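You operate a simulated robot arm through the tools that you are given. There is no shell and no other tool.

Carry out the task below with a simulated robot arm. There is one attempt and no reset: what you move stays moved.

TASK
Bend the tube in the bender to about 30, then on to about 90.
Fine: shut the black knob over it first, swing the lever back after each bend, open the knob at the end. The tube stays in the bender.

The check looks at the end state, three seconds after you hand in, the way a careful person would. Anything else that was tipped, shoved, dropped, spilled or broken makes it a failure.

THE ROBOT
A 7-joint arm with a fingered hand, fixed in place. Base frame: the origin is at the foot of the arm, x ahead of it, y to its left, z up; the work surface is at about z = 0.9. Readings come in m, degrees, newtons and seconds.
With the tool pointing down near the work surface it reaches from about 0.4 to 0.72 m from the base axis. Its first joint turns from -166.0 to 166.0 degrees. Payload 3.4 kg.
The tool frame sits at the grasp point between the pads (the TCP): z along the fingers, y along the line on which they close. The tips reach 0.025 m beyond it. Largest opening 0.088 m; the body of the gripper starts 0.029 m behind the TCP. The gripper is a hand of 3 fingers: y runs from the thumb to the fingers, the wrist lies at [-0.013, -0.106, -0.174] in the tool frame.
Orientation is that of the tool frame in the base frame, as a unit quaternion [x, y, z, w]. With the fingers straight down and the wrist toward the robot, the tool's x, y and z point along [0, 1, 0], [1, 0, 0] and [0, 0, -1] of the base frame.

THE INTERFACE
- The arm moves only by the tool servo_tool. Its argument "commands" is text: rows parted by semicolons, each of 6 numbers parted by spaces: the shift along the base's x, y, z in units of 500 mm (1.0 is 500 mm), then the turn, a rotation vector about the base's x, y, z in units of 180 degrees (1.0 is 180 degrees). In form: tx ty tz rx ry rz; .... A call has 1 to 20 rows; each row is the pose to reach, as a shift and turn from the pose commanded when the call began. A call with a number of a shift or a turn outside -1 to 1 is refused whole. Rows are played at 5 a second. More than 0.05 m and 8.6 degrees between two rows, and nothing of the call is played. A pose out of reach is approached as far as the arm can. The call stops where the force on the tool passes 70 N (or 10 N more than at its start, if that is more) or the arm is blocked; 0.2 s more then pass. In this call time passes only in rows, and 0.2 s behind the last. It gives the time, the measured TCP pose, the force on the tool (base axes), the opening and the grip force at its end, in the units of the frame above (readings bear some noise), with the torque about the TCP (base axes, N m) and any sound that the robot's microphone picked up, and new pictures: "views" is both (left out), scene, wrist or none.
- Cameras (640 x 400 px; columns grow to the right, rows downward): "scene" is fixed at [0.4139, -0.6454, 1.6663]; the picture's right is [0.85, 0.53, 0.00], its down [0.48, -0.76, -0.44] and it looks along [-0.23, 0.37, -0.90] (base axes); focal length 362 px, centre (320, 200). "wrist" rides on the gripper at [0.058, -0.085, -0.099] in the tool frame; the picture's right is [-0.67, 0.35, -0.66], its down [-0.69, -0.63, 0.37] and it looks along [-0.28, 0.69, 0.66] (tool axes); focal length 261 px, centre (320, 200). There is no depth. A picture from a camera that has moved, and an enlarged one, comes with that camera's place and axes in the base frame and with its lens. The place of the scene camera against the robot may be out by one fixed shift of up to 0.018 m in any direction.
- move_column(by): slides the trunk up (or, below 0, down) by that many m; the arm rides with it, the base frame stays. It gives what a move gives, with no picture.
- move_fingers(index, middle, thumb_bend, thumb_turn): sets how far each is bent, from 0 (flat) to 1 (curled in); at 0.3 the hand is open as for a grip, at 0.7 the pads meet at the TCP. One left out holds its place. A second passes; each finger stops where it meets its share of the squeeze, and holds until it gets a number again. It is the only way to open and close the hand. It gives what a move gives, with no picture; readings hold the bend of each and the force on the fingers (four entries, about 0 where the hand has none), thumb and palm. thumb_turn goes from beside the hand (0) to across from the fingers (1), as for a grip.
- inspect(camera, box): a new picture of the part [left, top, right, bottom] of that camera's present view, enlarged. The clock stands still meanwhile.
- job_done(): hands the job in; it is judged then, once.

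Places have to be worked out from the pictures, the camera data and where the tool is seen. Open the gripper and draw the arm clear of the work before you hand the job in, unless the task says otherwise.

The tools are called after "Call:" by a JSON object that holds its "fn" and its "kwargs". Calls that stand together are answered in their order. servo_tool: Moves the arm, as the interface text tells. Its arguments: {"type":"object","properties":{"commands":{"type":"string"},"views":{"type":"string","enum":["both","scene","wrist","none"]}},"required":["commands"]} The other tools are called the same way: move_column (by) slides the trunk up or down; move_fingers (index, middle, thumb_bend, thumb_turn) moves the fingers one by one; inspect (camera, box) takes an enlarged picture of a part of a camera's view; job_done () hands the job in.

At the start:

```text
time: 0.0
ee_pos: [0.174, -0.39, 1.2296]
ee_rot: [0.707, 0.707, 0.0, 0.0]
contact_force: [0.5, 0.8, 0.1]
ft_torque: [0.01, 0.01, 0.01]
width: 0.0875
gripper_force: 0.1
shape: jaw
bend: [0.3, 0.3, 0.3, 0.98]
finger forces: [0.0, 0.0, 0.1, 0.0, 0.1, 0.0]
trunk travel left (down, up): [-0.525, 0.065]
```

scene: 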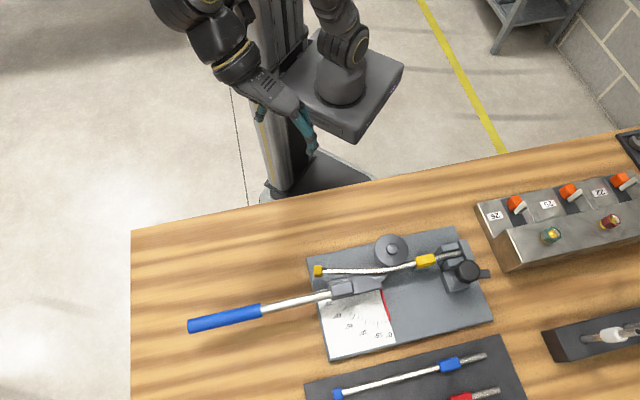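
wrist: 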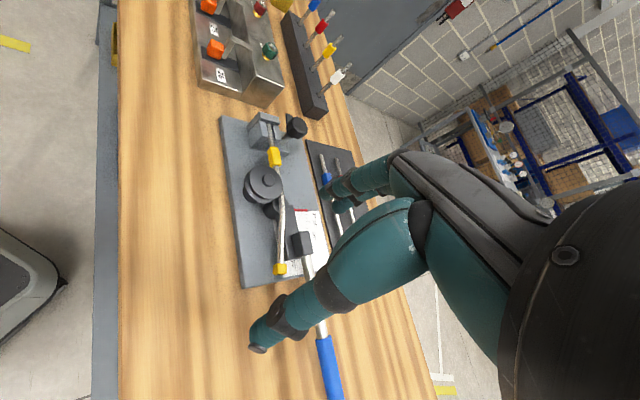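

I'll first look more closely at the bender, the knob, and the lever before moving anything.

Call:
{"fn": "inspect", "kwargs": {"camera": "scene", "box": [300, 220, 500, 360]}}

Call:
{"fn": "inspect", "kwargs": {"camera": "scene", "box": [170, 220, 410, 370]}}

Call:
{"fn": "inspect", "kwargs": {"camera": "wrist", "box": [210, 100, 370, 300]}}

```text
2.86 times, centred on (400, 290) of scene
camera zoom: at [0.4139, -0.6454, 1.6663], right [0.85, 0.53, 0.0], down [0.48, -0.76, -0.44], along [-0.23, 0.37, -0.9], focal length 1035 px, centre (91, -57)
```

zoom: 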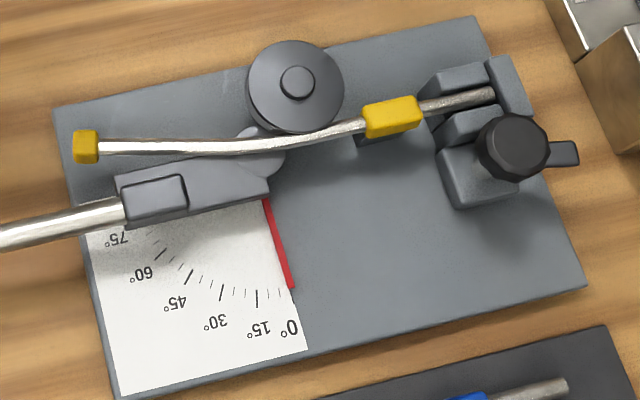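

```text
2.67 times, centred on (290, 295) of scene
camera zoom: at [0.4139, -0.6454, 1.6663], right [0.85, 0.53, 0.0], down [0.48, -0.76, -0.44], along [-0.23, 0.37, -0.9], focal length 966 px, centre (400, -53)
```

zoom: 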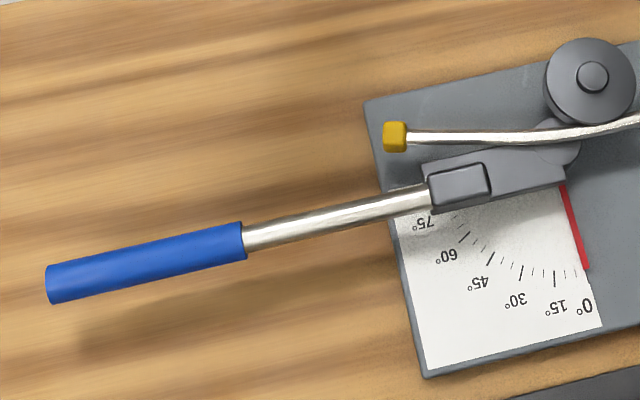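

```text
2.00 times, centred on (290, 200) of wrist
camera zoom: at [0.0895, -0.3314, 1.3299], right [0.35, -0.67, 0.66], down [-0.63, -0.69, -0.37], along [0.69, -0.28, -0.66], focal length 521 px, centre (380, 200)
```

zoom: 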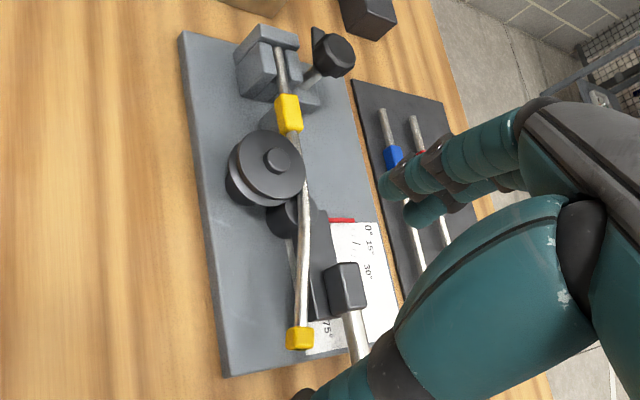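

The bender sits square to the table edge, lever pointing left, red pointer at 0°. I want a tighter look at the knob clamp, the pointer and the tube ends.

Call:
{"fn": "inspect", "kwargs": {"camera": "scene", "box": [420, 230, 500, 300]}}

Call:
{"fn": "inspect", "kwargs": {"camera": "wrist", "box": [235, 100, 315, 160]}}

Call:
{"fn": "inspect", "kwargs": {"camera": "scene", "box": [310, 230, 440, 310]}}

Call:
{"fn": "inspect", "kwargs": {"camera": "wrist", "box": [230, 150, 350, 290]}}

```text
5.71 times, centred on (460, 265) of scene
camera zoom: at [0.4139, -0.6454, 1.6663], right [0.85, 0.53, 0.0], down [0.48, -0.76, -0.44], along [-0.23, 0.37, -0.9], focal length 2069 px, centre (-480, -171)
```

zoom: 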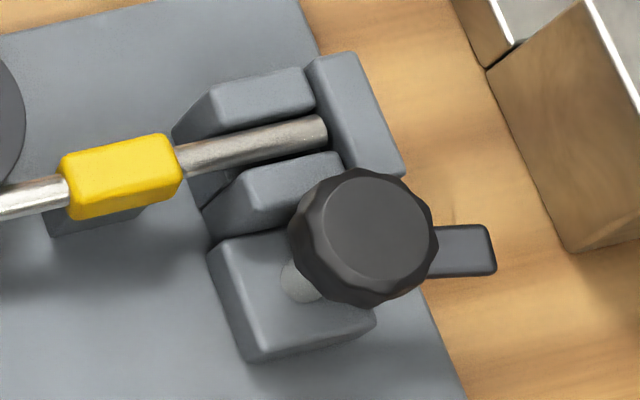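

```text
6.67 times, centred on (275, 130) of wrist
camera zoom: at [0.0895, -0.3314, 1.3299], right [0.35, -0.67, 0.66], down [-0.63, -0.69, -0.37], along [0.69, -0.28, -0.66], focal length 1738 px, centre (620, 667)
```

zoom: 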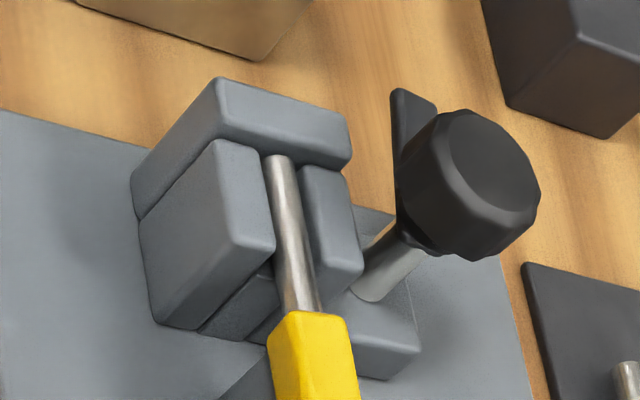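

```text
4.92 times, centred on (375, 270) of scene
camera zoom: at [0.4139, -0.6454, 1.6663], right [0.85, 0.53, 0.0], down [0.48, -0.76, -0.44], along [-0.23, 0.37, -0.9], focal length 1783 px, centre (49, -145)
```

zoom: 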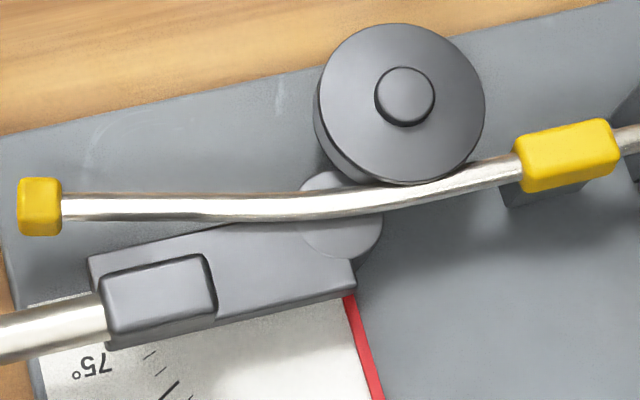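

```text
2.86 times, centred on (290, 220) of wrist
camera zoom: at [0.0895, -0.3314, 1.3299], right [0.35, -0.67, 0.66], down [-0.63, -0.69, -0.37], along [0.69, -0.28, -0.66], focal length 745 px, centre (406, 143)
```

zoom: 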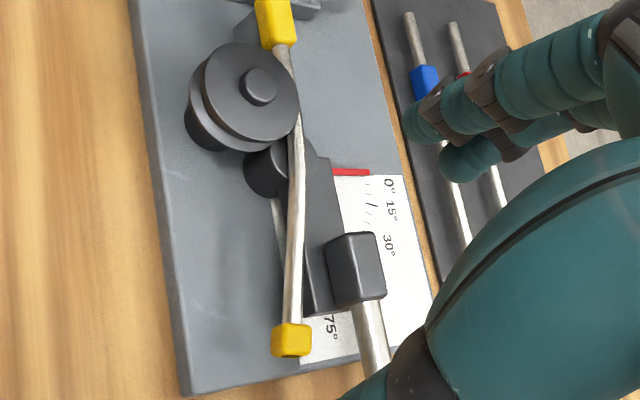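

The knob sits on a short post with a tab pointing along the table (to the right), and the tube end lies in the vise slot on its robot side. My estimate is knob top ≈ (0.56, -0.35, 0.99). I'll move the hand well above it, turned -45°, to view it from the wrist camera.

Call:
{"fn": "servo_tool", "kwargs": {"commands": "0.0645 0.0071 -0.0183 0 0 -0.0208; 0.129 0.0142 -0.0367 0 0 -0.0417; 0.1935 0.0213 -0.055 0 0 -0.0625; 0.258 0.0283 -0.0733 0 0 -0.0833; 0.3225 0.0354 -0.0917 0 0 -0.1042; 0.387 0.0425 -0.11 0 0 -0.125; 0.4515 0.0496 -0.1283 0 0 -0.1458; 0.516 0.0567 -0.1467 0 0 -0.1667; 0.5805 0.0638 -0.165 0 0 -0.1875; 0.645 0.0708 -0.1833 0 0 -0.2083; 0.7095 0.0779 -0.2017 0 0 -0.2292; 0.774 0.085 -0.22 0 0 -0.25; 0.774 0.085 -0.22 0 0 -0.25", "views": "both"}}

```text
time: 2.8
ee_pos: [0.5616, -0.3449, 1.1217]
ee_rot: [0.924, 0.383, 0.0, 0.0]
contact_force: [0.2, 0.1, 0.5]
ft_torque: [-0.02, 0.01, 0.01]
width: 0.0877
gripper_force: 0.1
shape: jaw
bend: [0.3, 0.3, 0.3, 0.98]
finger forces: [0.0, 0.0, 0.1, 0.0, 0.0, 0.0]
trunk travel left (down, up): [-0.525, 0.065]
camera wrist: at [0.5419, -0.2437, 1.2213], right [-0.23, -0.72, 0.66], down [-0.93, -0.04, -0.37], along [0.29, -0.69, -0.66], focal length 261 px, centre (320, 200)
```

scene: 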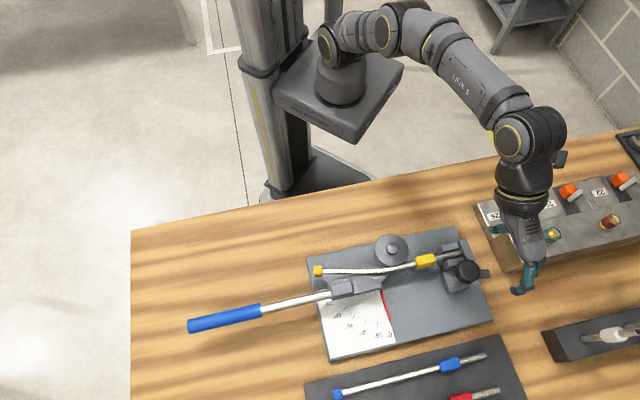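
wrist: 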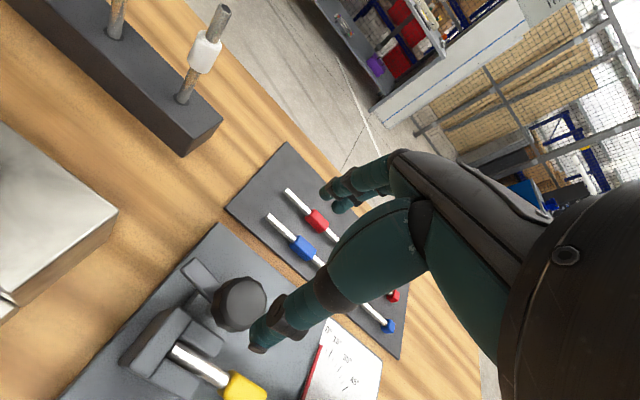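

The arm moves well. I'll zoom on the knob from this new viewpoint and on the hand in the scene view to calibrate the scene camera.

Call:
{"fn": "inspect", "kwargs": {"camera": "wrist", "box": [110, 230, 290, 400]}}

Call:
{"fn": "inspect", "kwargs": {"camera": "scene", "box": [420, 200, 580, 310]}}

```text
2.35 times, centred on (200, 315) of wrist
camera zoom: at [0.5419, -0.2437, 1.2213], right [-0.23, -0.72, 0.66], down [-0.93, -0.04, -0.37], along [0.29, -0.69, -0.66], focal length 613 px, centre (602, -71)
```

zoom: 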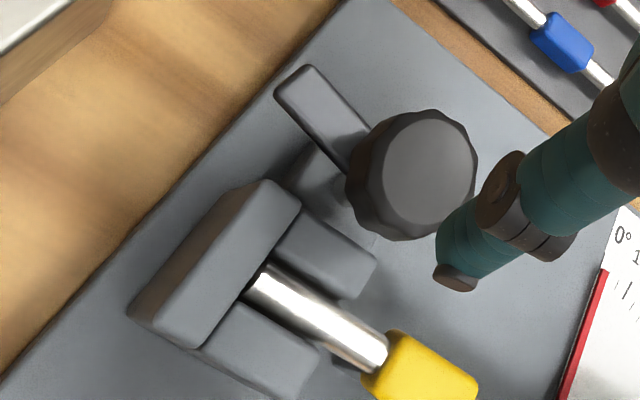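

```text
3.64 times, centred on (500, 255) of scene
camera zoom: at [0.4139, -0.6454, 1.6663], right [0.85, 0.53, 0.0], down [0.48, -0.76, -0.44], along [-0.23, 0.37, -0.9], focal length 1317 px, centre (-334, 0)
```

zoom: 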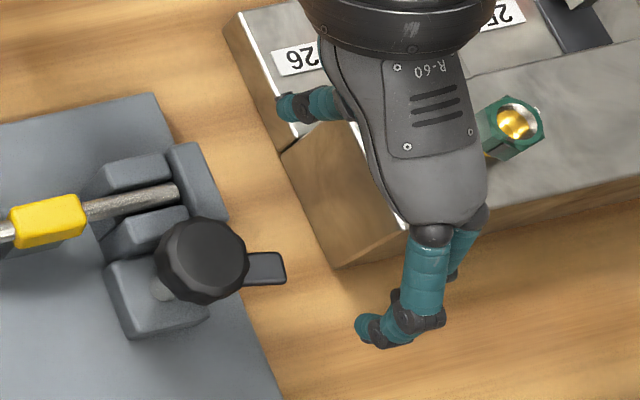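

Triangulating the two wrist views: knob top centre ≈ (0.540, -0.351, 1.010), tab ≈ 0.973 high and 5 cm long, vise top ≈ 0.97. I'll centre above the knob, 5 cm up, and check again.

Call:
{"fn": "servo_tool", "kwargs": {"commands": "-0.014 -0.0023 -0.037 0 0 0; -0.028 -0.0047 -0.073 0 0 0; -0.042 -0.007 -0.11 0 0 0; -0.042 -0.007 -0.11 0 0 0; -0.042 -0.007 -0.11 0 0 0", "views": "both"}}

Call:
{"fn": "inspect", "kwargs": {"camera": "wrist", "box": [160, 190, 360, 330]}}

Call:
{"fn": "inspect", "kwargs": {"camera": "scene", "box": [400, 200, 560, 310]}}

```text
time: 4.0
ee_pos: [0.5406, -0.349, 1.0664]
ee_rot: [0.924, 0.383, 0.0, 0.0]
contact_force: [-0.1, 0.4, -0.4]
ft_torque: [-0.01, 0.01, -0.01]
width: 0.0878
gripper_force: 0.1
shape: jaw
bend: [0.3, 0.3, 0.3, 0.98]
finger forces: [0.1, 0.1, 0.0, 0.0, 0.0, 0.0]
trunk travel left (down, up): [-0.525, 0.065]
camera wrist: at [0.5212, -0.2483, 1.1649], right [-0.23, -0.72, 0.66], down [-0.93, -0.04, -0.37], along [0.29, -0.69, -0.66], focal length 261 px, centre (320, 200)
```

scene: 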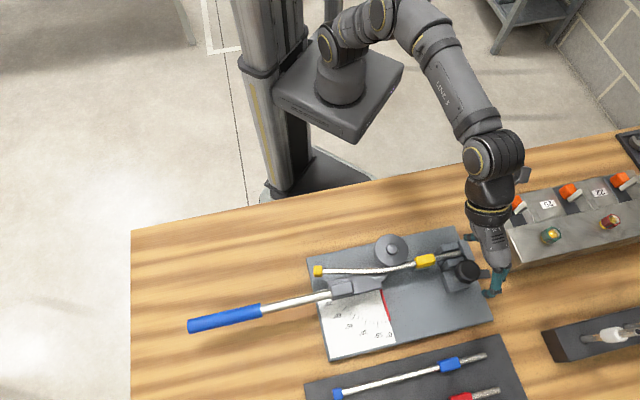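
wrist: 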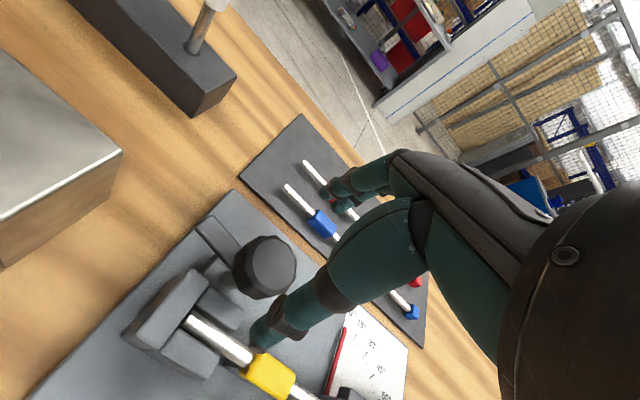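

```text
2.86 times, centred on (260, 260) of wrist
camera zoom: at [0.5212, -0.2483, 1.1649], right [-0.23, -0.72, 0.66], down [-0.93, -0.04, -0.37], along [0.29, -0.69, -0.66], focal length 745 px, centre (491, 29)
```

zoom: 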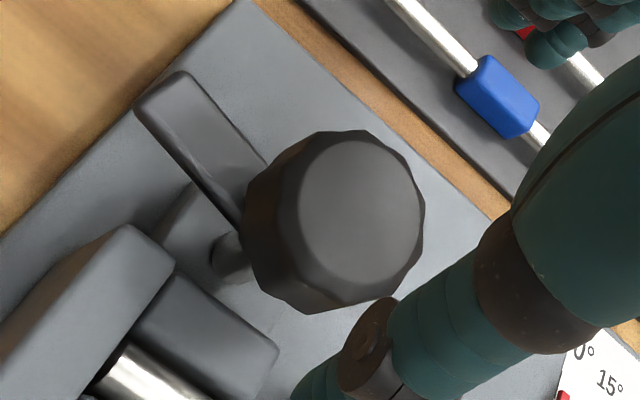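

```text
3.64 times, centred on (480, 255) of scene
camera zoom: at [0.4139, -0.6454, 1.6663], right [0.85, 0.53, 0.0], down [0.48, -0.76, -0.44], along [-0.23, 0.37, -0.9], focal length 1317 px, centre (-262, 0)
```

zoom: 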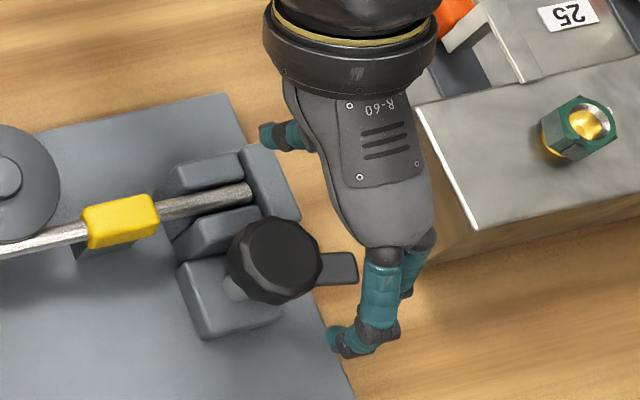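

The knob centre checks out at (0.540, -0.351) with the hand right over it. I'll descend about 6 cm so the pads straddle the knob, staying above the vise top.

Call:
{"fn": "servo_tool", "kwargs": {"commands": "0 0 -0.02 0 0 0; 0 0 -0.04 0 0 0; 0 0 -0.06 0 0 0; 0 0 -0.08 0 0 0; 0 0 -0.1 0 0 0; 0 0 -0.118 0 0 0; 0 0 -0.118 0 0 0", "views": "both"}}

Call:
{"fn": "inspect", "kwargs": {"camera": "scene", "box": [400, 200, 560, 310]}}

Call:
{"fn": "inspect", "kwargs": {"camera": "wrist", "box": [160, 150, 360, 350]}}

```text
time: 5.6
ee_pos: [0.5408, -0.3511, 1.0048]
ee_rot: [0.924, 0.382, 0.0, 0.0]
contact_force: [0.1, -0.3, 0.9]
ft_torque: [-0.02, 0.02, 0.01]
width: 0.0876
gripper_force: 0.1
shape: jaw
bend: [0.3, 0.3, 0.3, 0.98]
finger forces: [0.0, 0.1, 0.1, 0.0, 0.1, 0.0]
trunk travel left (down, up): [-0.525, 0.065]
camera wrist: at [0.5213, -0.2498, 1.1049], right [-0.23, -0.72, 0.66], down [-0.93, -0.04, -0.37], along [0.29, -0.69, -0.66], focal length 261 px, centre (320, 200)
```

scene: 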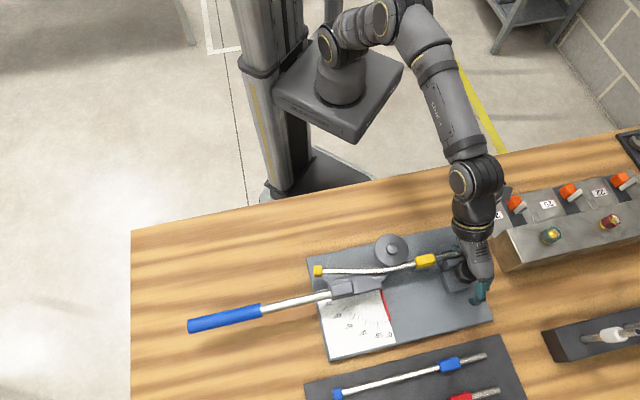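
wrist: 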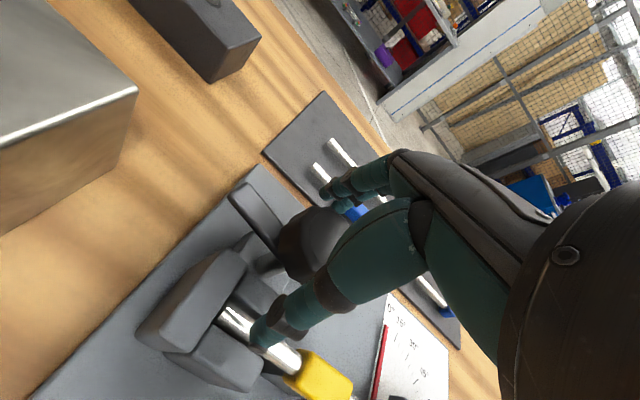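

```text
3.64 times, centred on (480, 255) of scene
camera zoom: at [0.4139, -0.6454, 1.6663], right [0.85, 0.53, 0.0], down [0.48, -0.76, -0.44], along [-0.23, 0.37, -0.9], focal length 1317 px, centre (-262, 0)
```

zoom: 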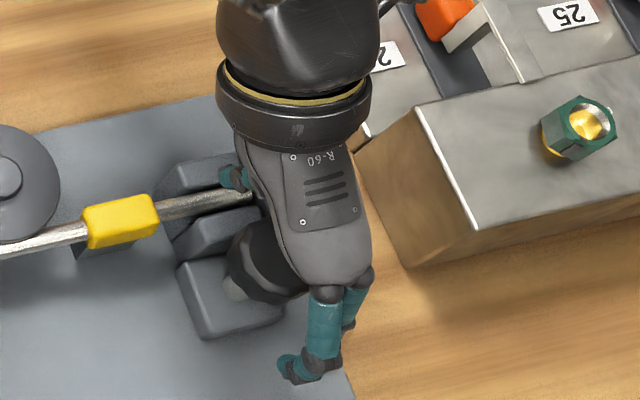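

```text
2.00 times, centred on (260, 250) of wrist
camera zoom: at [0.5213, -0.2498, 1.1049], right [-0.23, -0.72, 0.66], down [-0.93, -0.04, -0.37], along [0.29, -0.69, -0.66], focal length 521 px, centre (440, 100)
```

zoom: 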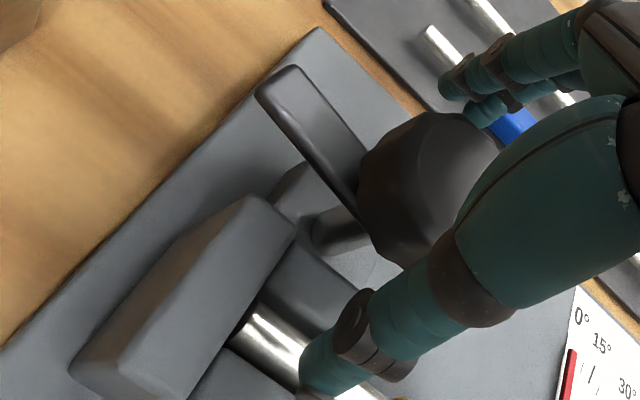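

The pads straddle the knob with no contact. Closing fingers and thumb on the knob.

Call:
{"fn": "move_fingers", "kwargs": {"index": 0.7, "middle": 0.7, "thumb_bend": 0.7}}

Call:
{"fn": "inspect", "kwargs": {"camera": "wrist", "box": [160, 150, 360, 350]}}

Call:
{"fn": "inspect", "kwargs": {"camera": "scene", "box": [400, 200, 560, 310]}}

```text
time: 6.6
ee_pos: [0.5407, -0.3517, 1.0058]
ee_rot: [0.924, 0.382, 0.0, 0.001]
contact_force: [1.1, -2.8, -3.0]
ft_torque: [-0.08, -0.06, 0.05]
width: 0.0302
gripper_force: 14.5
shape: fingers
bend: [0.57, 0.62, 0.57, 0.97]
finger forces: [9.3, 6.3, 0.1, 0.0, 13.6, 0.0]
trunk travel left (down, up): [-0.525, 0.065]
```

```text
2.00 times, centred on (260, 250) of wrist
camera zoom: at [0.5216, -0.2504, 1.1046], right [-0.23, -0.72, 0.66], down [-0.93, -0.04, -0.37], along [0.29, -0.69, -0.66], focal length 521 px, centre (440, 100)
```

zoom: 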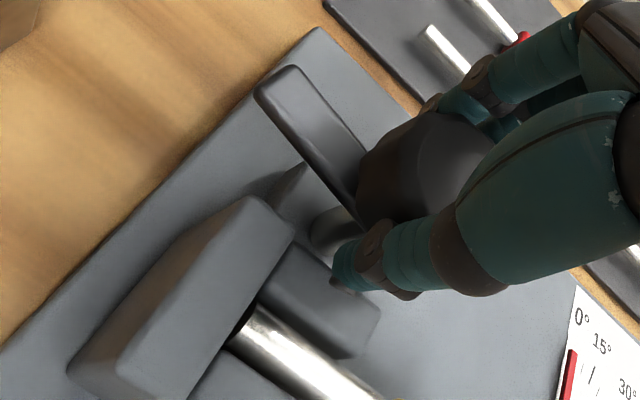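

```text
3.64 times, centred on (480, 255) of scene
camera zoom: at [0.4139, -0.6454, 1.6663], right [0.85, 0.53, 0.0], down [0.48, -0.76, -0.44], along [-0.23, 0.37, -0.9], focal length 1317 px, centre (-262, 0)
```

zoom: 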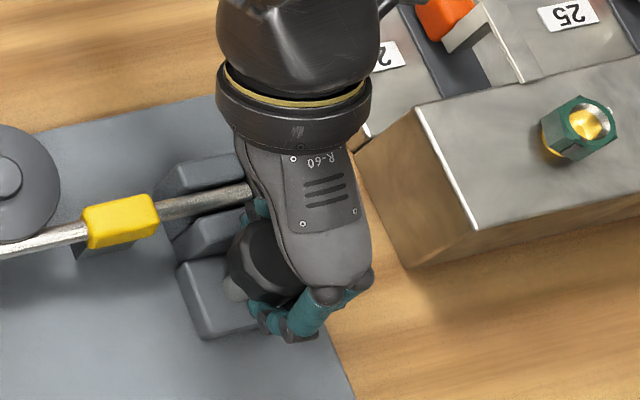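

Grip force ~14 N on the knob. Now a trial turn of about 15° counter-clockwise (tab toward the tube) to see whether it follows.

Call:
{"fn": "servo_tool", "kwargs": {"commands": "0 0 0 0 0 0.02; 0 0 0 0 0 0.04; 0 0 0 0 0 0.06; 0 0 0 0 0 0.08; 0 0 0 0 0 0.08", "views": "both"}}

Call:
{"fn": "inspect", "kwargs": {"camera": "wrist", "box": [160, 150, 360, 350]}}

Call:
{"fn": "inspect", "kwargs": {"camera": "scene", "box": [400, 200, 560, 310]}}

```text
time: 7.8
ee_pos: [0.5409, -0.3516, 1.0046]
ee_rot: [0.868, 0.496, -0.001, -0.001]
contact_force: [-0.1, -4.0, -4.8]
ft_torque: [-0.12, 0.01, -0.07]
width: 0.0299
gripper_force: 14.7
shape: fingers
bend: [0.57, 0.62, 0.57, 0.96]
finger forces: [9.3, 6.8, 0.0, 0.1, 14.1, 0.0]
trunk travel left (down, up): [-0.525, 0.065]
camera wrist: at [0.4972, -0.2585, 1.1048], right [-0.04, -0.75, 0.65], down [-0.89, -0.27, -0.37], along [0.45, -0.6, -0.66], focal length 261 px, centre (320, 200)
```

scene: 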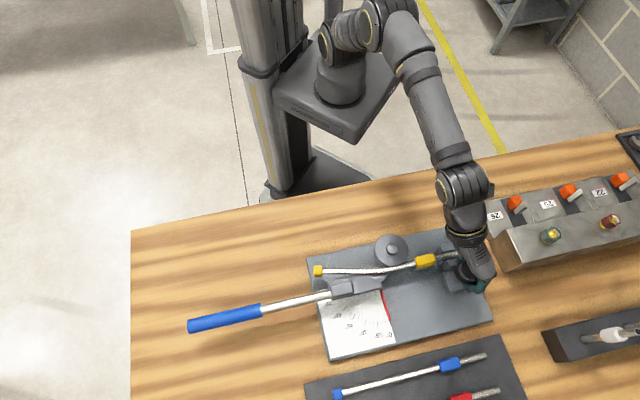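
wrist: 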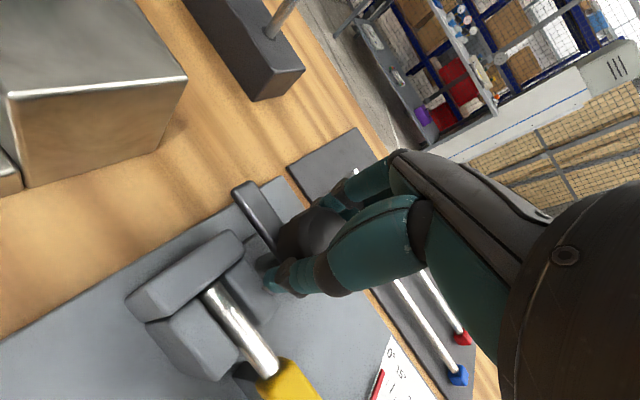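

```text
2.00 times, centred on (260, 250) of wrist
camera zoom: at [0.4972, -0.2585, 1.1048], right [-0.04, -0.75, 0.65], down [-0.89, -0.27, -0.37], along [0.45, -0.6, -0.66], focal length 521 px, centre (440, 100)
```

zoom: 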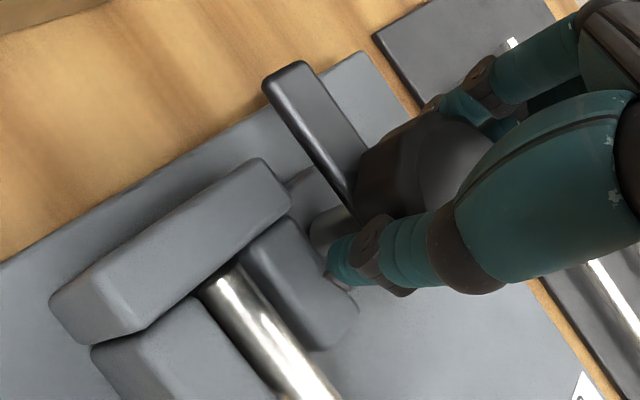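

```text
3.64 times, centred on (480, 255) of scene
camera zoom: at [0.4139, -0.6454, 1.6663], right [0.85, 0.53, 0.0], down [0.48, -0.76, -0.44], along [-0.23, 0.37, -0.9], focal length 1317 px, centre (-262, 0)
```

zoom: 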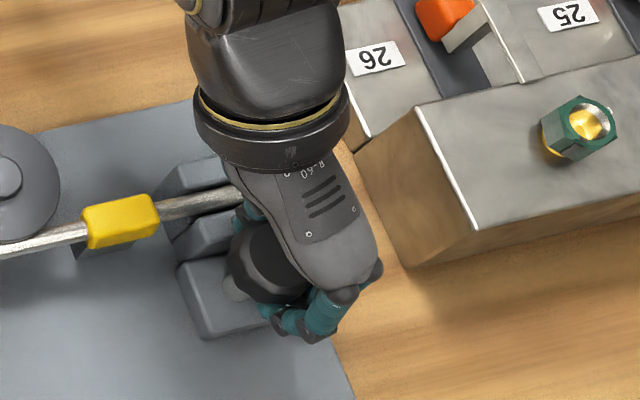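

The tab stays fixed relative to the hand in the wrist view, so the knob is turning with it at low torque. Continuing the turn by another ~58°.

Call:
{"fn": "servo_tool", "kwargs": {"commands": "0 0 0 0 0 0.03; 0 0 0 0 0 0.06; 0 0 0 0 0 0.09; 0 0 0 0 0 0.12; 0 0 0 0 0 0.15; 0 0 0 0 0 0.18; 0 0 0 0 0 0.21; 0 0 0 0 0 0.24; 0 0 0 0 0 0.27; 0 0 0 0 0 0.30; 0 0 0 0 0 0.32; 0 0 0 0 0 0.32", "views": "both"}}

Call:
{"fn": "inspect", "kwargs": {"camera": "wrist", "box": [160, 150, 360, 350]}}

Call:
{"fn": "inspect", "kwargs": {"camera": "scene", "box": [400, 200, 560, 310]}}

```text
time: 10.4
ee_pos: [0.5362, -0.3457, 1.0027]
ee_rot: [0.522, 0.853, -0.001, -0.001]
contact_force: [10.7, -5.1, 0.6]
ft_torque: [-0.1, -0.07, 0.08]
width: 0.0264
gripper_force: 12.2
shape: fingers
bend: [0.58, 0.62, 0.59, 0.99]
finger forces: [6.9, 8.4, 0.0, 0.0, 9.2, 0.0]
out of reach, approached as far as the arm can: row 11, 12
trunk travel left (down, up): [-0.525, 0.065]
camera wrist: at [0.4335, -0.3326, 1.102], right [0.62, -0.44, 0.65], down [-0.25, -0.9, -0.37], along [0.75, 0.06, -0.66], focal length 261 px, centre (320, 200)
```

scene: 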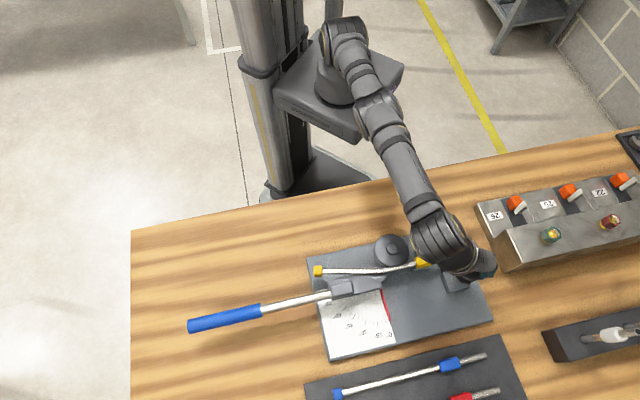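
wrist: 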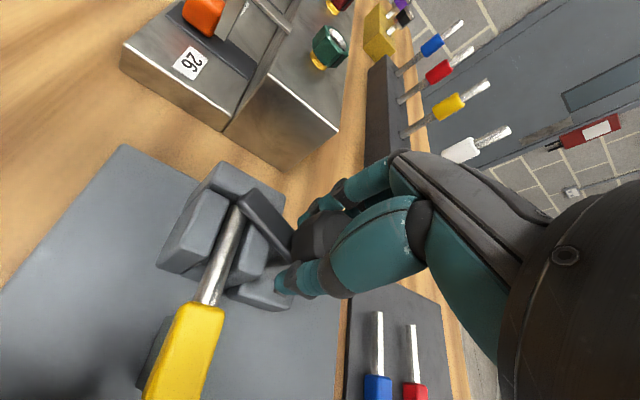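

```text
2.00 times, centred on (260, 250) of wrist
camera zoom: at [0.4335, -0.3326, 1.102], right [0.62, -0.44, 0.65], down [-0.25, -0.9, -0.37], along [0.75, 0.06, -0.66], focal length 521 px, centre (440, 100)
```

zoom: 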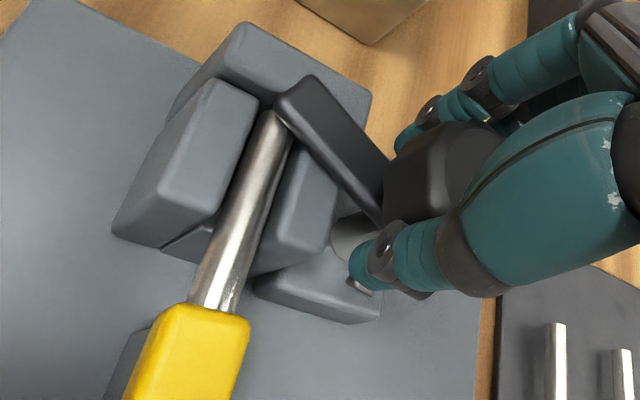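

```text
3.64 times, centred on (480, 255) of scene
camera zoom: at [0.4139, -0.6454, 1.6663], right [0.85, 0.53, 0.0], down [0.48, -0.76, -0.44], along [-0.23, 0.37, -0.9], focal length 1317 px, centre (-262, 0)
```

zoom: 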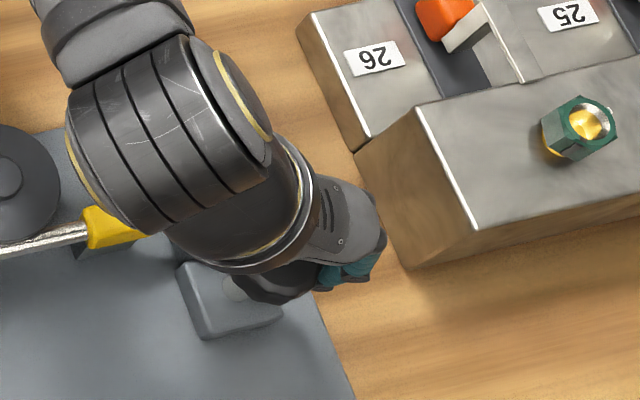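

A wrist joint limit stopped the turn at yaw ≈ 27° (knob turned ~72°; tab tip is now at the tube). I'll release, re-grip at a wound-back yaw and finish the turn.

Call:
{"fn": "move_fingers", "kwargs": {"index": 0.3, "middle": 0.3, "thumb_bend": 0.3}}

Call:
{"fn": "servo_tool", "kwargs": {"commands": "0 0 0 0 0 -0.02; 0 0 0 0 0 -0.02", "views": "wrist"}}

```text
time: 11.4
ee_pos: [0.5343, -0.3447, 1.0029]
ee_rot: [0.523, 0.853, 0.0, 0.0]
contact_force: [0.6, -0.9, 0.1]
ft_torque: [0.0, -0.03, -0.01]
width: 0.0846
gripper_force: 0.0
shape: fingers
bend: [0.3, 0.3, 0.3, 0.98]
finger forces: [0.0, 0.1, 0.1, 0.0, 0.0, 0.1]
trunk travel left (down, up): [-0.525, 0.065]
```

```text
time: 12.0
ee_pos: [0.5384, -0.3491, 1.0053]
ee_rot: [0.548, 0.837, 0.0, -0.002]
contact_force: [0.0, 1.1, 0.8]
ft_torque: [0.0, -0.02, -0.02]
width: 0.0844
gripper_force: 0.0
shape: fingers
bend: [0.3, 0.3, 0.3, 0.98]
finger forces: [0.0, 0.1, 0.0, 0.0, 0.0, 0.1]
out of reach, approached as far as the arm can: row 1, 2
trunk travel left (down, up): [-0.525, 0.065]
camera wrist: at [0.4368, -0.3296, 1.1049], right [0.59, -0.48, 0.65], down [-0.31, -0.88, -0.37], along [0.75, 0.02, -0.66], focal length 261 px, centre (320, 200)
```

wrist: 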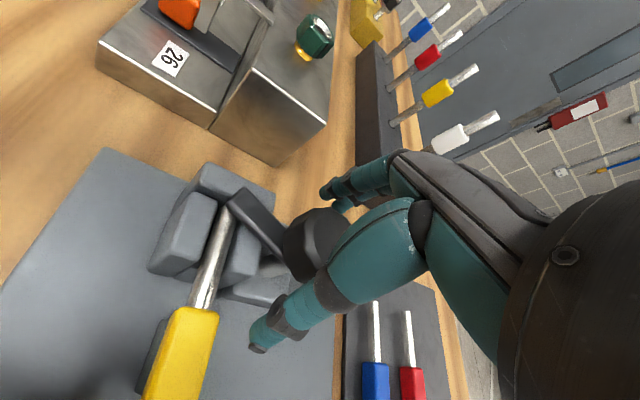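

The commanded pose is back in reach. Winding back to yaw ≈ -10° around the open knob, then re-gripping.

Call:
{"fn": "servo_tool", "kwargs": {"commands": "0 0 0 0 0 -0.027; 0 0 0 0 0 -0.054; 0 0 0 0 0 -0.081; 0 0 0 0 0 -0.108; 0 0 0 0 0 -0.135; 0 0 0 0 0 -0.162; 0 0 0 0 0 -0.186; 0 0 0 0 0 -0.186", "views": "wrist"}}

Call:
{"fn": "inspect", "kwargs": {"camera": "wrist", "box": [160, 150, 360, 350]}}

```text
time: 13.8
ee_pos: [0.5731, -0.3816, 1.0185]
ee_rot: [0.767, 0.642, 0.0, -0.001]
contact_force: [-1.1, -1.3, -0.3]
ft_torque: [0.01, 0.04, 0.07]
width: 0.0856
gripper_force: 0.5
shape: fingers
bend: [0.3, 0.3, 0.28, 0.98]
finger forces: [0.1, 0.0, 0.0, 0.0, 1.1, 0.0]
out of reach, approached as far as the arm can: row 1, 2, 3, 4, 5, 6, 7, 8
trunk travel left (down, up): [-0.525, 0.065]
camera wrist: at [0.4999, -0.3105, 1.1188], right [0.23, -0.72, 0.66], down [-0.74, -0.56, -0.37], along [0.63, -0.4, -0.66], focal length 261 px, centre (320, 200)
```

wrist: 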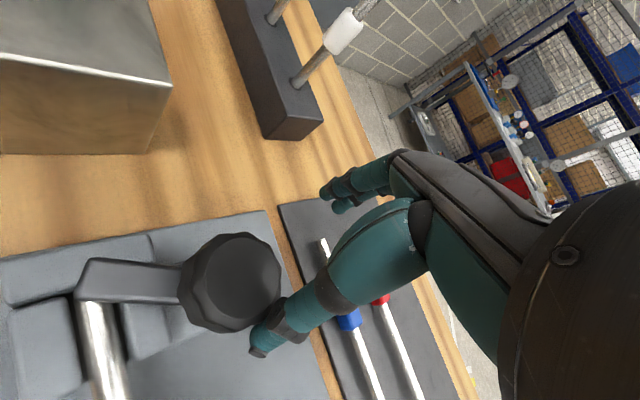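

```text
2.00 times, centred on (260, 250) of wrist
camera zoom: at [0.4999, -0.3105, 1.1188], right [0.23, -0.72, 0.66], down [-0.74, -0.56, -0.37], along [0.63, -0.4, -0.66], focal length 521 px, centre (440, 100)
```

zoom: 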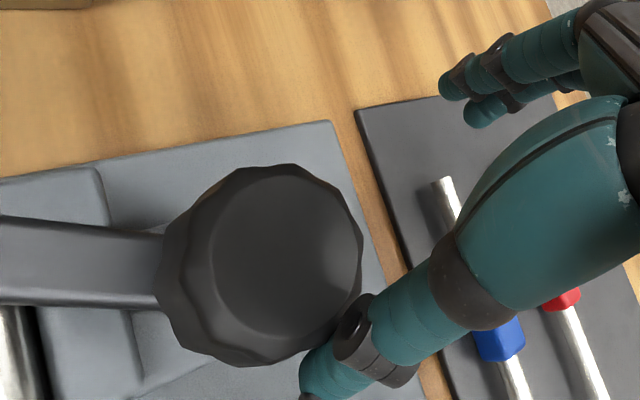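

The arm drifted ~4.5 cm along e2 because it was stuck at a joint limit (only ~1 N touch on the knob by the thumb; tab still over the tube). I'll lift straight up from where the hand actually is, then re-approach in a fresher posture.

Call:
{"fn": "servo_tool", "kwargs": {"commands": "0.064 -0.06 0.03 0 0 0; 0.066 -0.062 0.06 0 0 0; 0.066 -0.062 0.1 0 0 0; 0.066 -0.062 0.15 0 0 0; 0.066 -0.062 0.2 0 0 0; 0.066 -0.062 0.25 0 0 0; 0.066 -0.062 0.25 0 0 0", "views": "both"}}

```text
time: 15.4
ee_pos: [0.5534, -0.3625, 1.1117]
ee_rot: [0.766, 0.643, 0.0, -0.001]
contact_force: [0.5, -0.3, 0.5]
ft_torque: [0.02, 0.0, -0.02]
width: 0.0849
gripper_force: 0.0
shape: fingers
bend: [0.3, 0.3, 0.3, 0.98]
finger forces: [0.0, 0.0, 0.0, 0.0, 0.0, 0.1]
out of reach, approached as far as the arm can: row 1, 2, 3, 4, 5, 6, 7
trunk travel left (down, up): [-0.525, 0.065]
camera wrist: at [0.4792, -0.2905, 1.2115], right [0.23, -0.72, 0.66], down [-0.74, -0.56, -0.37], along [0.63, -0.4, -0.66], focal length 261 px, centre (320, 200)
```

scene: 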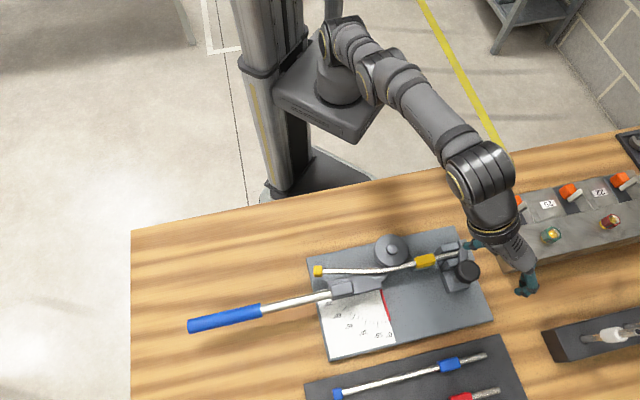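
wrist: 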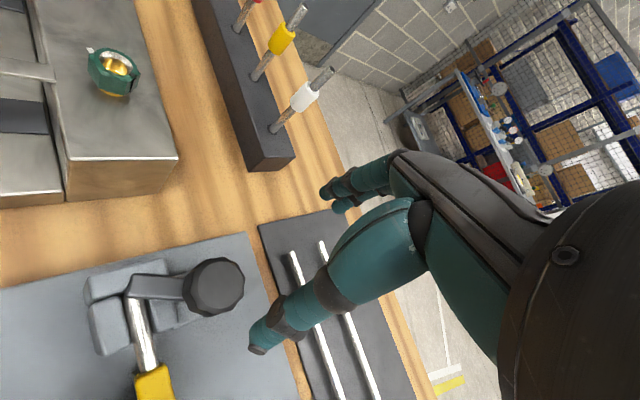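

Still flagged out of reach, so the arm posture has wound into a limit. I'll go back to the earlier good pose (yaw -45°, above the knob) to unwind it.

Call:
{"fn": "servo_tool", "kwargs": {"commands": "-0.02 0.02 -0.005 0 0 -0.025; -0.04 0.04 -0.01 0 0 -0.05; -0.066 0.062 -0.02 0 0 -0.075; -0.066 0.062 -0.02 0 0 -0.1; -0.066 0.062 -0.02 0 0 -0.125; -0.066 0.062 -0.02 0 0 -0.15; -0.066 0.062 -0.02 0 0 -0.175; -0.066 0.062 -0.02 0 0 -0.1944; -0.066 0.062 -0.02 0 0 -0.1944", "views": "scene"}}

```text
time: 17.4
ee_pos: [0.5215, -0.3296, 1.1006]
ee_rot: [0.924, 0.381, 0.0, -0.001]
contact_force: [-1.4, -0.3, 0.1]
ft_torque: [0.0, 0.02, -0.01]
width: 0.0851
gripper_force: 0.0
shape: fingers
bend: [0.3, 0.3, 0.3, 0.98]
finger forces: [0.0, 0.0, 0.0, 0.0, 0.0, 0.1]
trunk travel left (down, up): [-0.525, 0.065]
```

scene: 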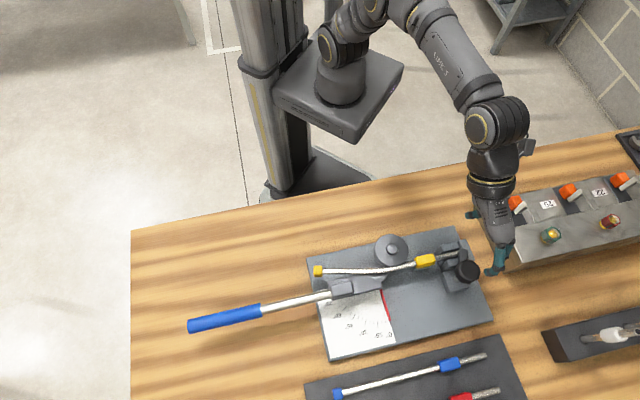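

The arm is back in a good posture; measured (0.5215, -0.3296, 1.10), so commanded poses reset to what was reached. Now I'll centre over the knob at yaw -20° and 6 cm above it, then look.

Call:
{"fn": "servo_tool", "kwargs": {"commands": "0.009 -0.011 -0.015 0 0 0.03; 0.018 -0.022 -0.03 0 0 0.06; 0.027 -0.033 -0.045 0 0 0.09; 0.037 -0.043 -0.06 0 0 0.12; 0.037 -0.043 -0.06 0 0 0.139; 0.037 -0.043 -0.06 0 0 0.139; 0.037 -0.043 -0.06 0 0 0.139", "views": "both"}}

Call:
{"fn": "inspect", "kwargs": {"camera": "wrist", "box": [130, 180, 330, 340]}}

```text
time: 19.0
ee_pos: [0.5392, -0.3504, 1.0705]
ee_rot: [0.819, 0.573, 0.0, 0.0]
contact_force: [0.8, 0.4, 0.1]
ft_torque: [0.03, -0.02, -0.01]
width: 0.0849
gripper_force: 0.2
shape: fingers
bend: [0.3, 0.3, 0.3, 0.98]
finger forces: [0.0, 0.1, 0.1, 0.1, 0.1, 0.1]
trunk travel left (down, up): [-0.525, 0.065]
camera wrist: at [0.479, -0.2669, 1.1706], right [0.1, -0.75, 0.66], down [-0.83, -0.43, -0.37], along [0.56, -0.51, -0.66], focal length 261 px, centre (320, 200)
```

scene: 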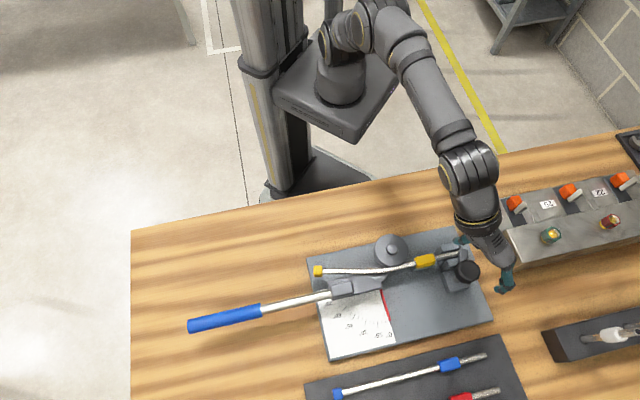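
wrist: 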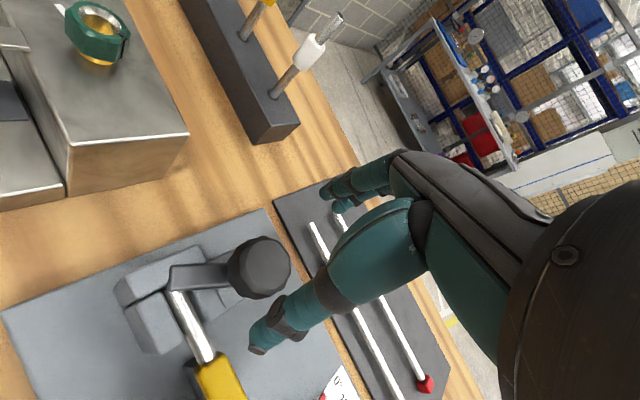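

```text
2.50 times, centred on (230, 260) of wrist
camera zoom: at [0.479, -0.2669, 1.1706], right [0.1, -0.75, 0.66], down [-0.83, -0.43, -0.37], along [0.56, -0.51, -0.66], focal length 652 px, centre (545, 50)
```

zoom: 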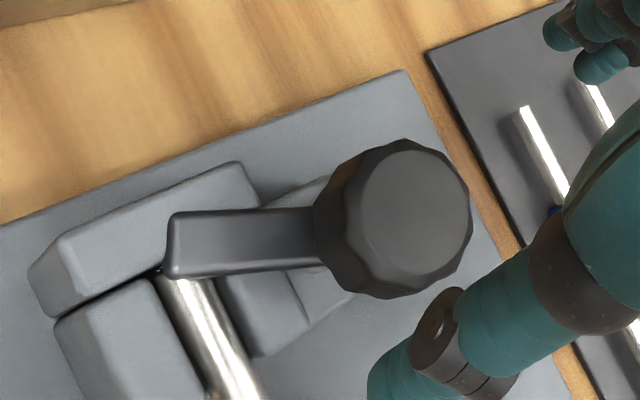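

The hand is centred over the knob (within 1 mm), the tab is at about 110° (needs ~135° to lie square across the tube). Descending and gripping again.

Call:
{"fn": "servo_tool", "kwargs": {"commands": "0 0 -0.025 0 0 0; 0 0 -0.05 0 0 0; 0 0 -0.075 0 0 0; 0 0 -0.1 0 0 0; 0 0 -0.12 0 0 0; 0 0 -0.132 0 0 0; 0 0 -0.132 0 0 0", "views": "none"}}

Call:
{"fn": "move_fingers", "kwargs": {"index": 0.7, "middle": 0.7, "thumb_bend": 0.7}}

Call:
{"fn": "inspect", "kwargs": {"camera": "wrist", "box": [160, 150, 360, 350]}}

```text
time: 20.6
ee_pos: [0.539, -0.3502, 1.0051]
ee_rot: [0.819, 0.574, 0.0, 0.001]
contact_force: [-0.4, 0.1, -0.1]
ft_torque: [-0.01, 0.02, 0.02]
width: 0.0849
gripper_force: 0.0
shape: fingers
bend: [0.3, 0.3, 0.3, 0.98]
finger forces: [0.0, 0.0, 0.0, 0.1, 0.0, 0.1]
trunk travel left (down, up): [-0.525, 0.065]
```

```text
time: 21.6
ee_pos: [0.5389, -0.3518, 1.0042]
ee_rot: [0.819, 0.574, 0.0, 0.0]
contact_force: [4.3, -2.9, -2.2]
ft_torque: [-0.04, -0.12, 0.04]
width: 0.0303
gripper_force: 14.0
shape: fingers
bend: [0.55, 0.61, 0.57, 0.97]
finger forces: [9.6, 6.5, 0.1, 0.0, 12.3, 0.0]
trunk travel left (down, up): [-0.525, 0.065]
```

```text
2.00 times, centred on (260, 250) of wrist
camera zoom: at [0.4795, -0.2676, 1.1042], right [0.1, -0.75, 0.66], down [-0.83, -0.43, -0.37], along [0.55, -0.51, -0.66], focal length 521 px, centre (440, 100)
```

zoom: 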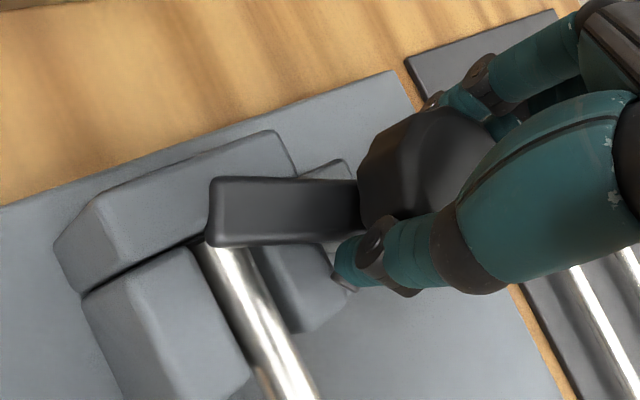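

Knob gripped again. Turning on by ~27° in small steps.

Call:
{"fn": "servo_tool", "kwargs": {"commands": "0 0 0 0 0 0.02; 0 0 0 0 0 0.04; 0 0 0 0 0 0.06; 0 0 0 0 0 0.08; 0 0 0 0 0 0.1; 0 0 0 0 0 0.12; 0 0 0 0 0 0.14; 0 0 0 0 0 0.15; 0 0 0 0 0 0.15", "views": "wrist"}}

Call:
{"fn": "inspect", "kwargs": {"camera": "wrist", "box": [160, 150, 360, 350]}}

```text
time: 23.6
ee_pos: [0.54, -0.3514, 1.0024]
ee_rot: [0.663, 0.749, 0.0, 0.0]
contact_force: [2.8, -4.5, -0.3]
ft_torque: [-0.1, 0.01, -0.07]
width: 0.0301
gripper_force: 14.3
shape: fingers
bend: [0.56, 0.63, 0.58, 0.96]
finger forces: [8.4, 6.6, 0.1, 0.0, 13.0, 0.0]
trunk travel left (down, up): [-0.525, 0.065]
camera wrist: at [0.4488, -0.3038, 1.1037], right [0.43, -0.62, 0.66], down [-0.54, -0.76, -0.37], along [0.72, -0.2, -0.66], focal length 261 px, centre (320, 200)
```

wrist: 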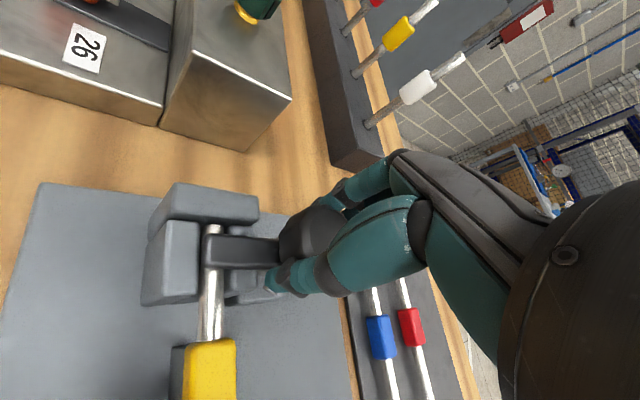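

```text
2.00 times, centred on (260, 250) of wrist
camera zoom: at [0.4488, -0.3038, 1.1037], right [0.43, -0.62, 0.66], down [-0.54, -0.76, -0.37], along [0.72, -0.2, -0.66], focal length 521 px, centre (440, 100)
```

zoom: 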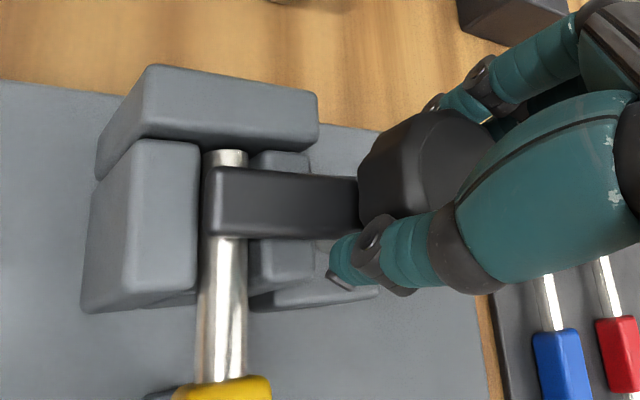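

The tab now lies square across the tube. I'll nudge a few more degrees to see if it has an end stop (torque rise).

Call:
{"fn": "servo_tool", "kwargs": {"commands": "0 0 0 0 0 0.01; 0 0 0 0 0 0.02; 0 0 0 0 0 0.03; 0 0 0 0 0 0.03", "views": "none"}}

Call:
{"fn": "inspect", "kwargs": {"camera": "wrist", "box": [160, 150, 360, 350]}}

```text
time: 24.6
ee_pos: [0.5402, -0.3511, 1.0038]
ee_rot: [0.627, 0.779, 0.001, 0.0]
contact_force: [3.5, -4.8, 1.9]
ft_torque: [-0.08, -0.04, -0.21]
width: 0.0298
gripper_force: 13.7
shape: fingers
bend: [0.56, 0.63, 0.59, 0.95]
finger forces: [8.9, 6.0, 0.0, 0.0, 12.8, 0.0]
trunk travel left (down, up): [-0.525, 0.065]
```

```text
2.00 times, centred on (260, 250) of wrist
camera zoom: at [0.4449, -0.3127, 1.1034], right [0.48, -0.58, 0.66], down [-0.47, -0.8, -0.37], along [0.74, -0.13, -0.66], focal length 521 px, centre (440, 100)
```

zoom: 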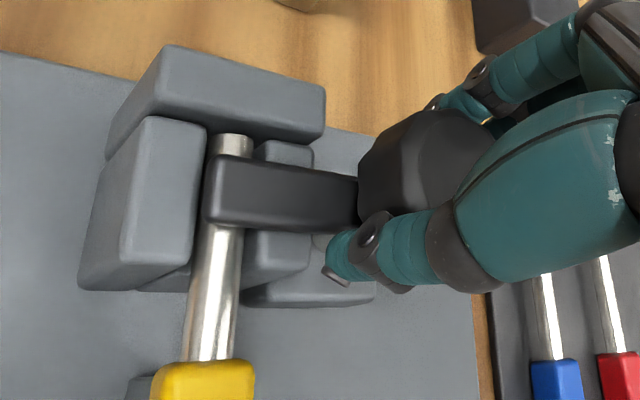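

Torque tripled while the tab held still, so the knob is at its end stop: shut. Releasing and lifting clear.

Call:
{"fn": "move_fingers", "kwargs": {"index": 0.3, "middle": 0.3, "thumb_bend": 0.3}}

Call:
{"fn": "servo_tool", "kwargs": {"commands": "0 0 0.03 0 0 0; 0 0 0.07 0 0 0; 0 0 0.12 0 0 0; 0 0 0.18 0 0 0; 0 0 0.24 0 0 0; 0 0 0.3 0 0 0; 0 0 0.3 0 0 0", "views": "both"}}

Call:
{"fn": "inspect", "kwargs": {"camera": "scene", "box": [360, 200, 520, 310]}}

```text
time: 25.6
ee_pos: [0.5402, -0.3515, 1.0039]
ee_rot: [0.627, 0.779, 0.0, 0.0]
contact_force: [0.1, -0.4, 0.0]
ft_torque: [0.02, 0.03, 0.01]
width: 0.0844
gripper_force: 0.0
shape: fingers
bend: [0.3, 0.3, 0.3, 0.97]
finger forces: [0.1, 0.1, 0.1, 0.0, 0.0, 0.1]
trunk travel left (down, up): [-0.525, 0.065]
```

```text
time: 27.2
ee_pos: [0.5168, -0.3269, 1.1437]
ee_rot: [0.626, 0.779, 0.0, 0.0]
contact_force: [0.2, 0.1, -0.3]
ft_torque: [0.03, 0.0, 0.0]
width: 0.0845
gripper_force: 0.1
shape: fingers
bend: [0.3, 0.3, 0.3, 0.97]
finger forces: [0.1, 0.0, 0.1, 0.0, 0.0, 0.1]
out of reach, approached as far as the arm can: row 4, 5, 6, 7
trunk travel left (down, up): [-0.525, 0.065]
camera wrist: at [0.4216, -0.2885, 1.2427], right [0.48, -0.58, 0.66], down [-0.47, -0.8, -0.37], along [0.74, -0.13, -0.66], focal length 261 px, centre (320, 200)
```

scene: 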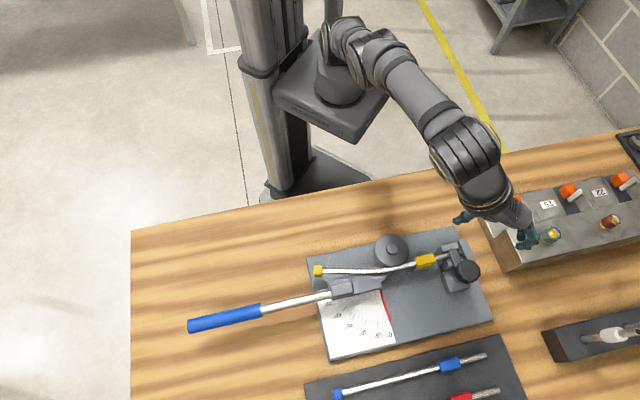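
wrist: 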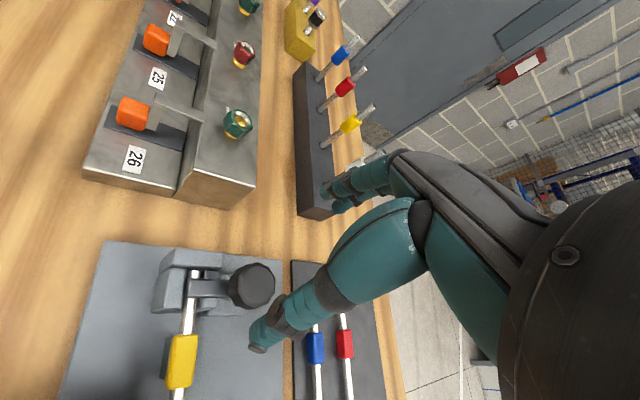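

```text
3.64 times, centred on (440, 255) of scene
camera zoom: at [0.4139, -0.6454, 1.6663], right [0.85, 0.53, 0.0], down [0.48, -0.76, -0.44], along [-0.23, 0.37, -0.9], focal length 1317 px, centre (-116, 0)
```

zoom: 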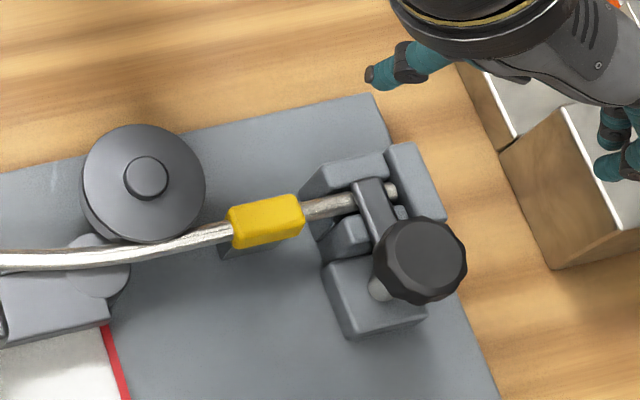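

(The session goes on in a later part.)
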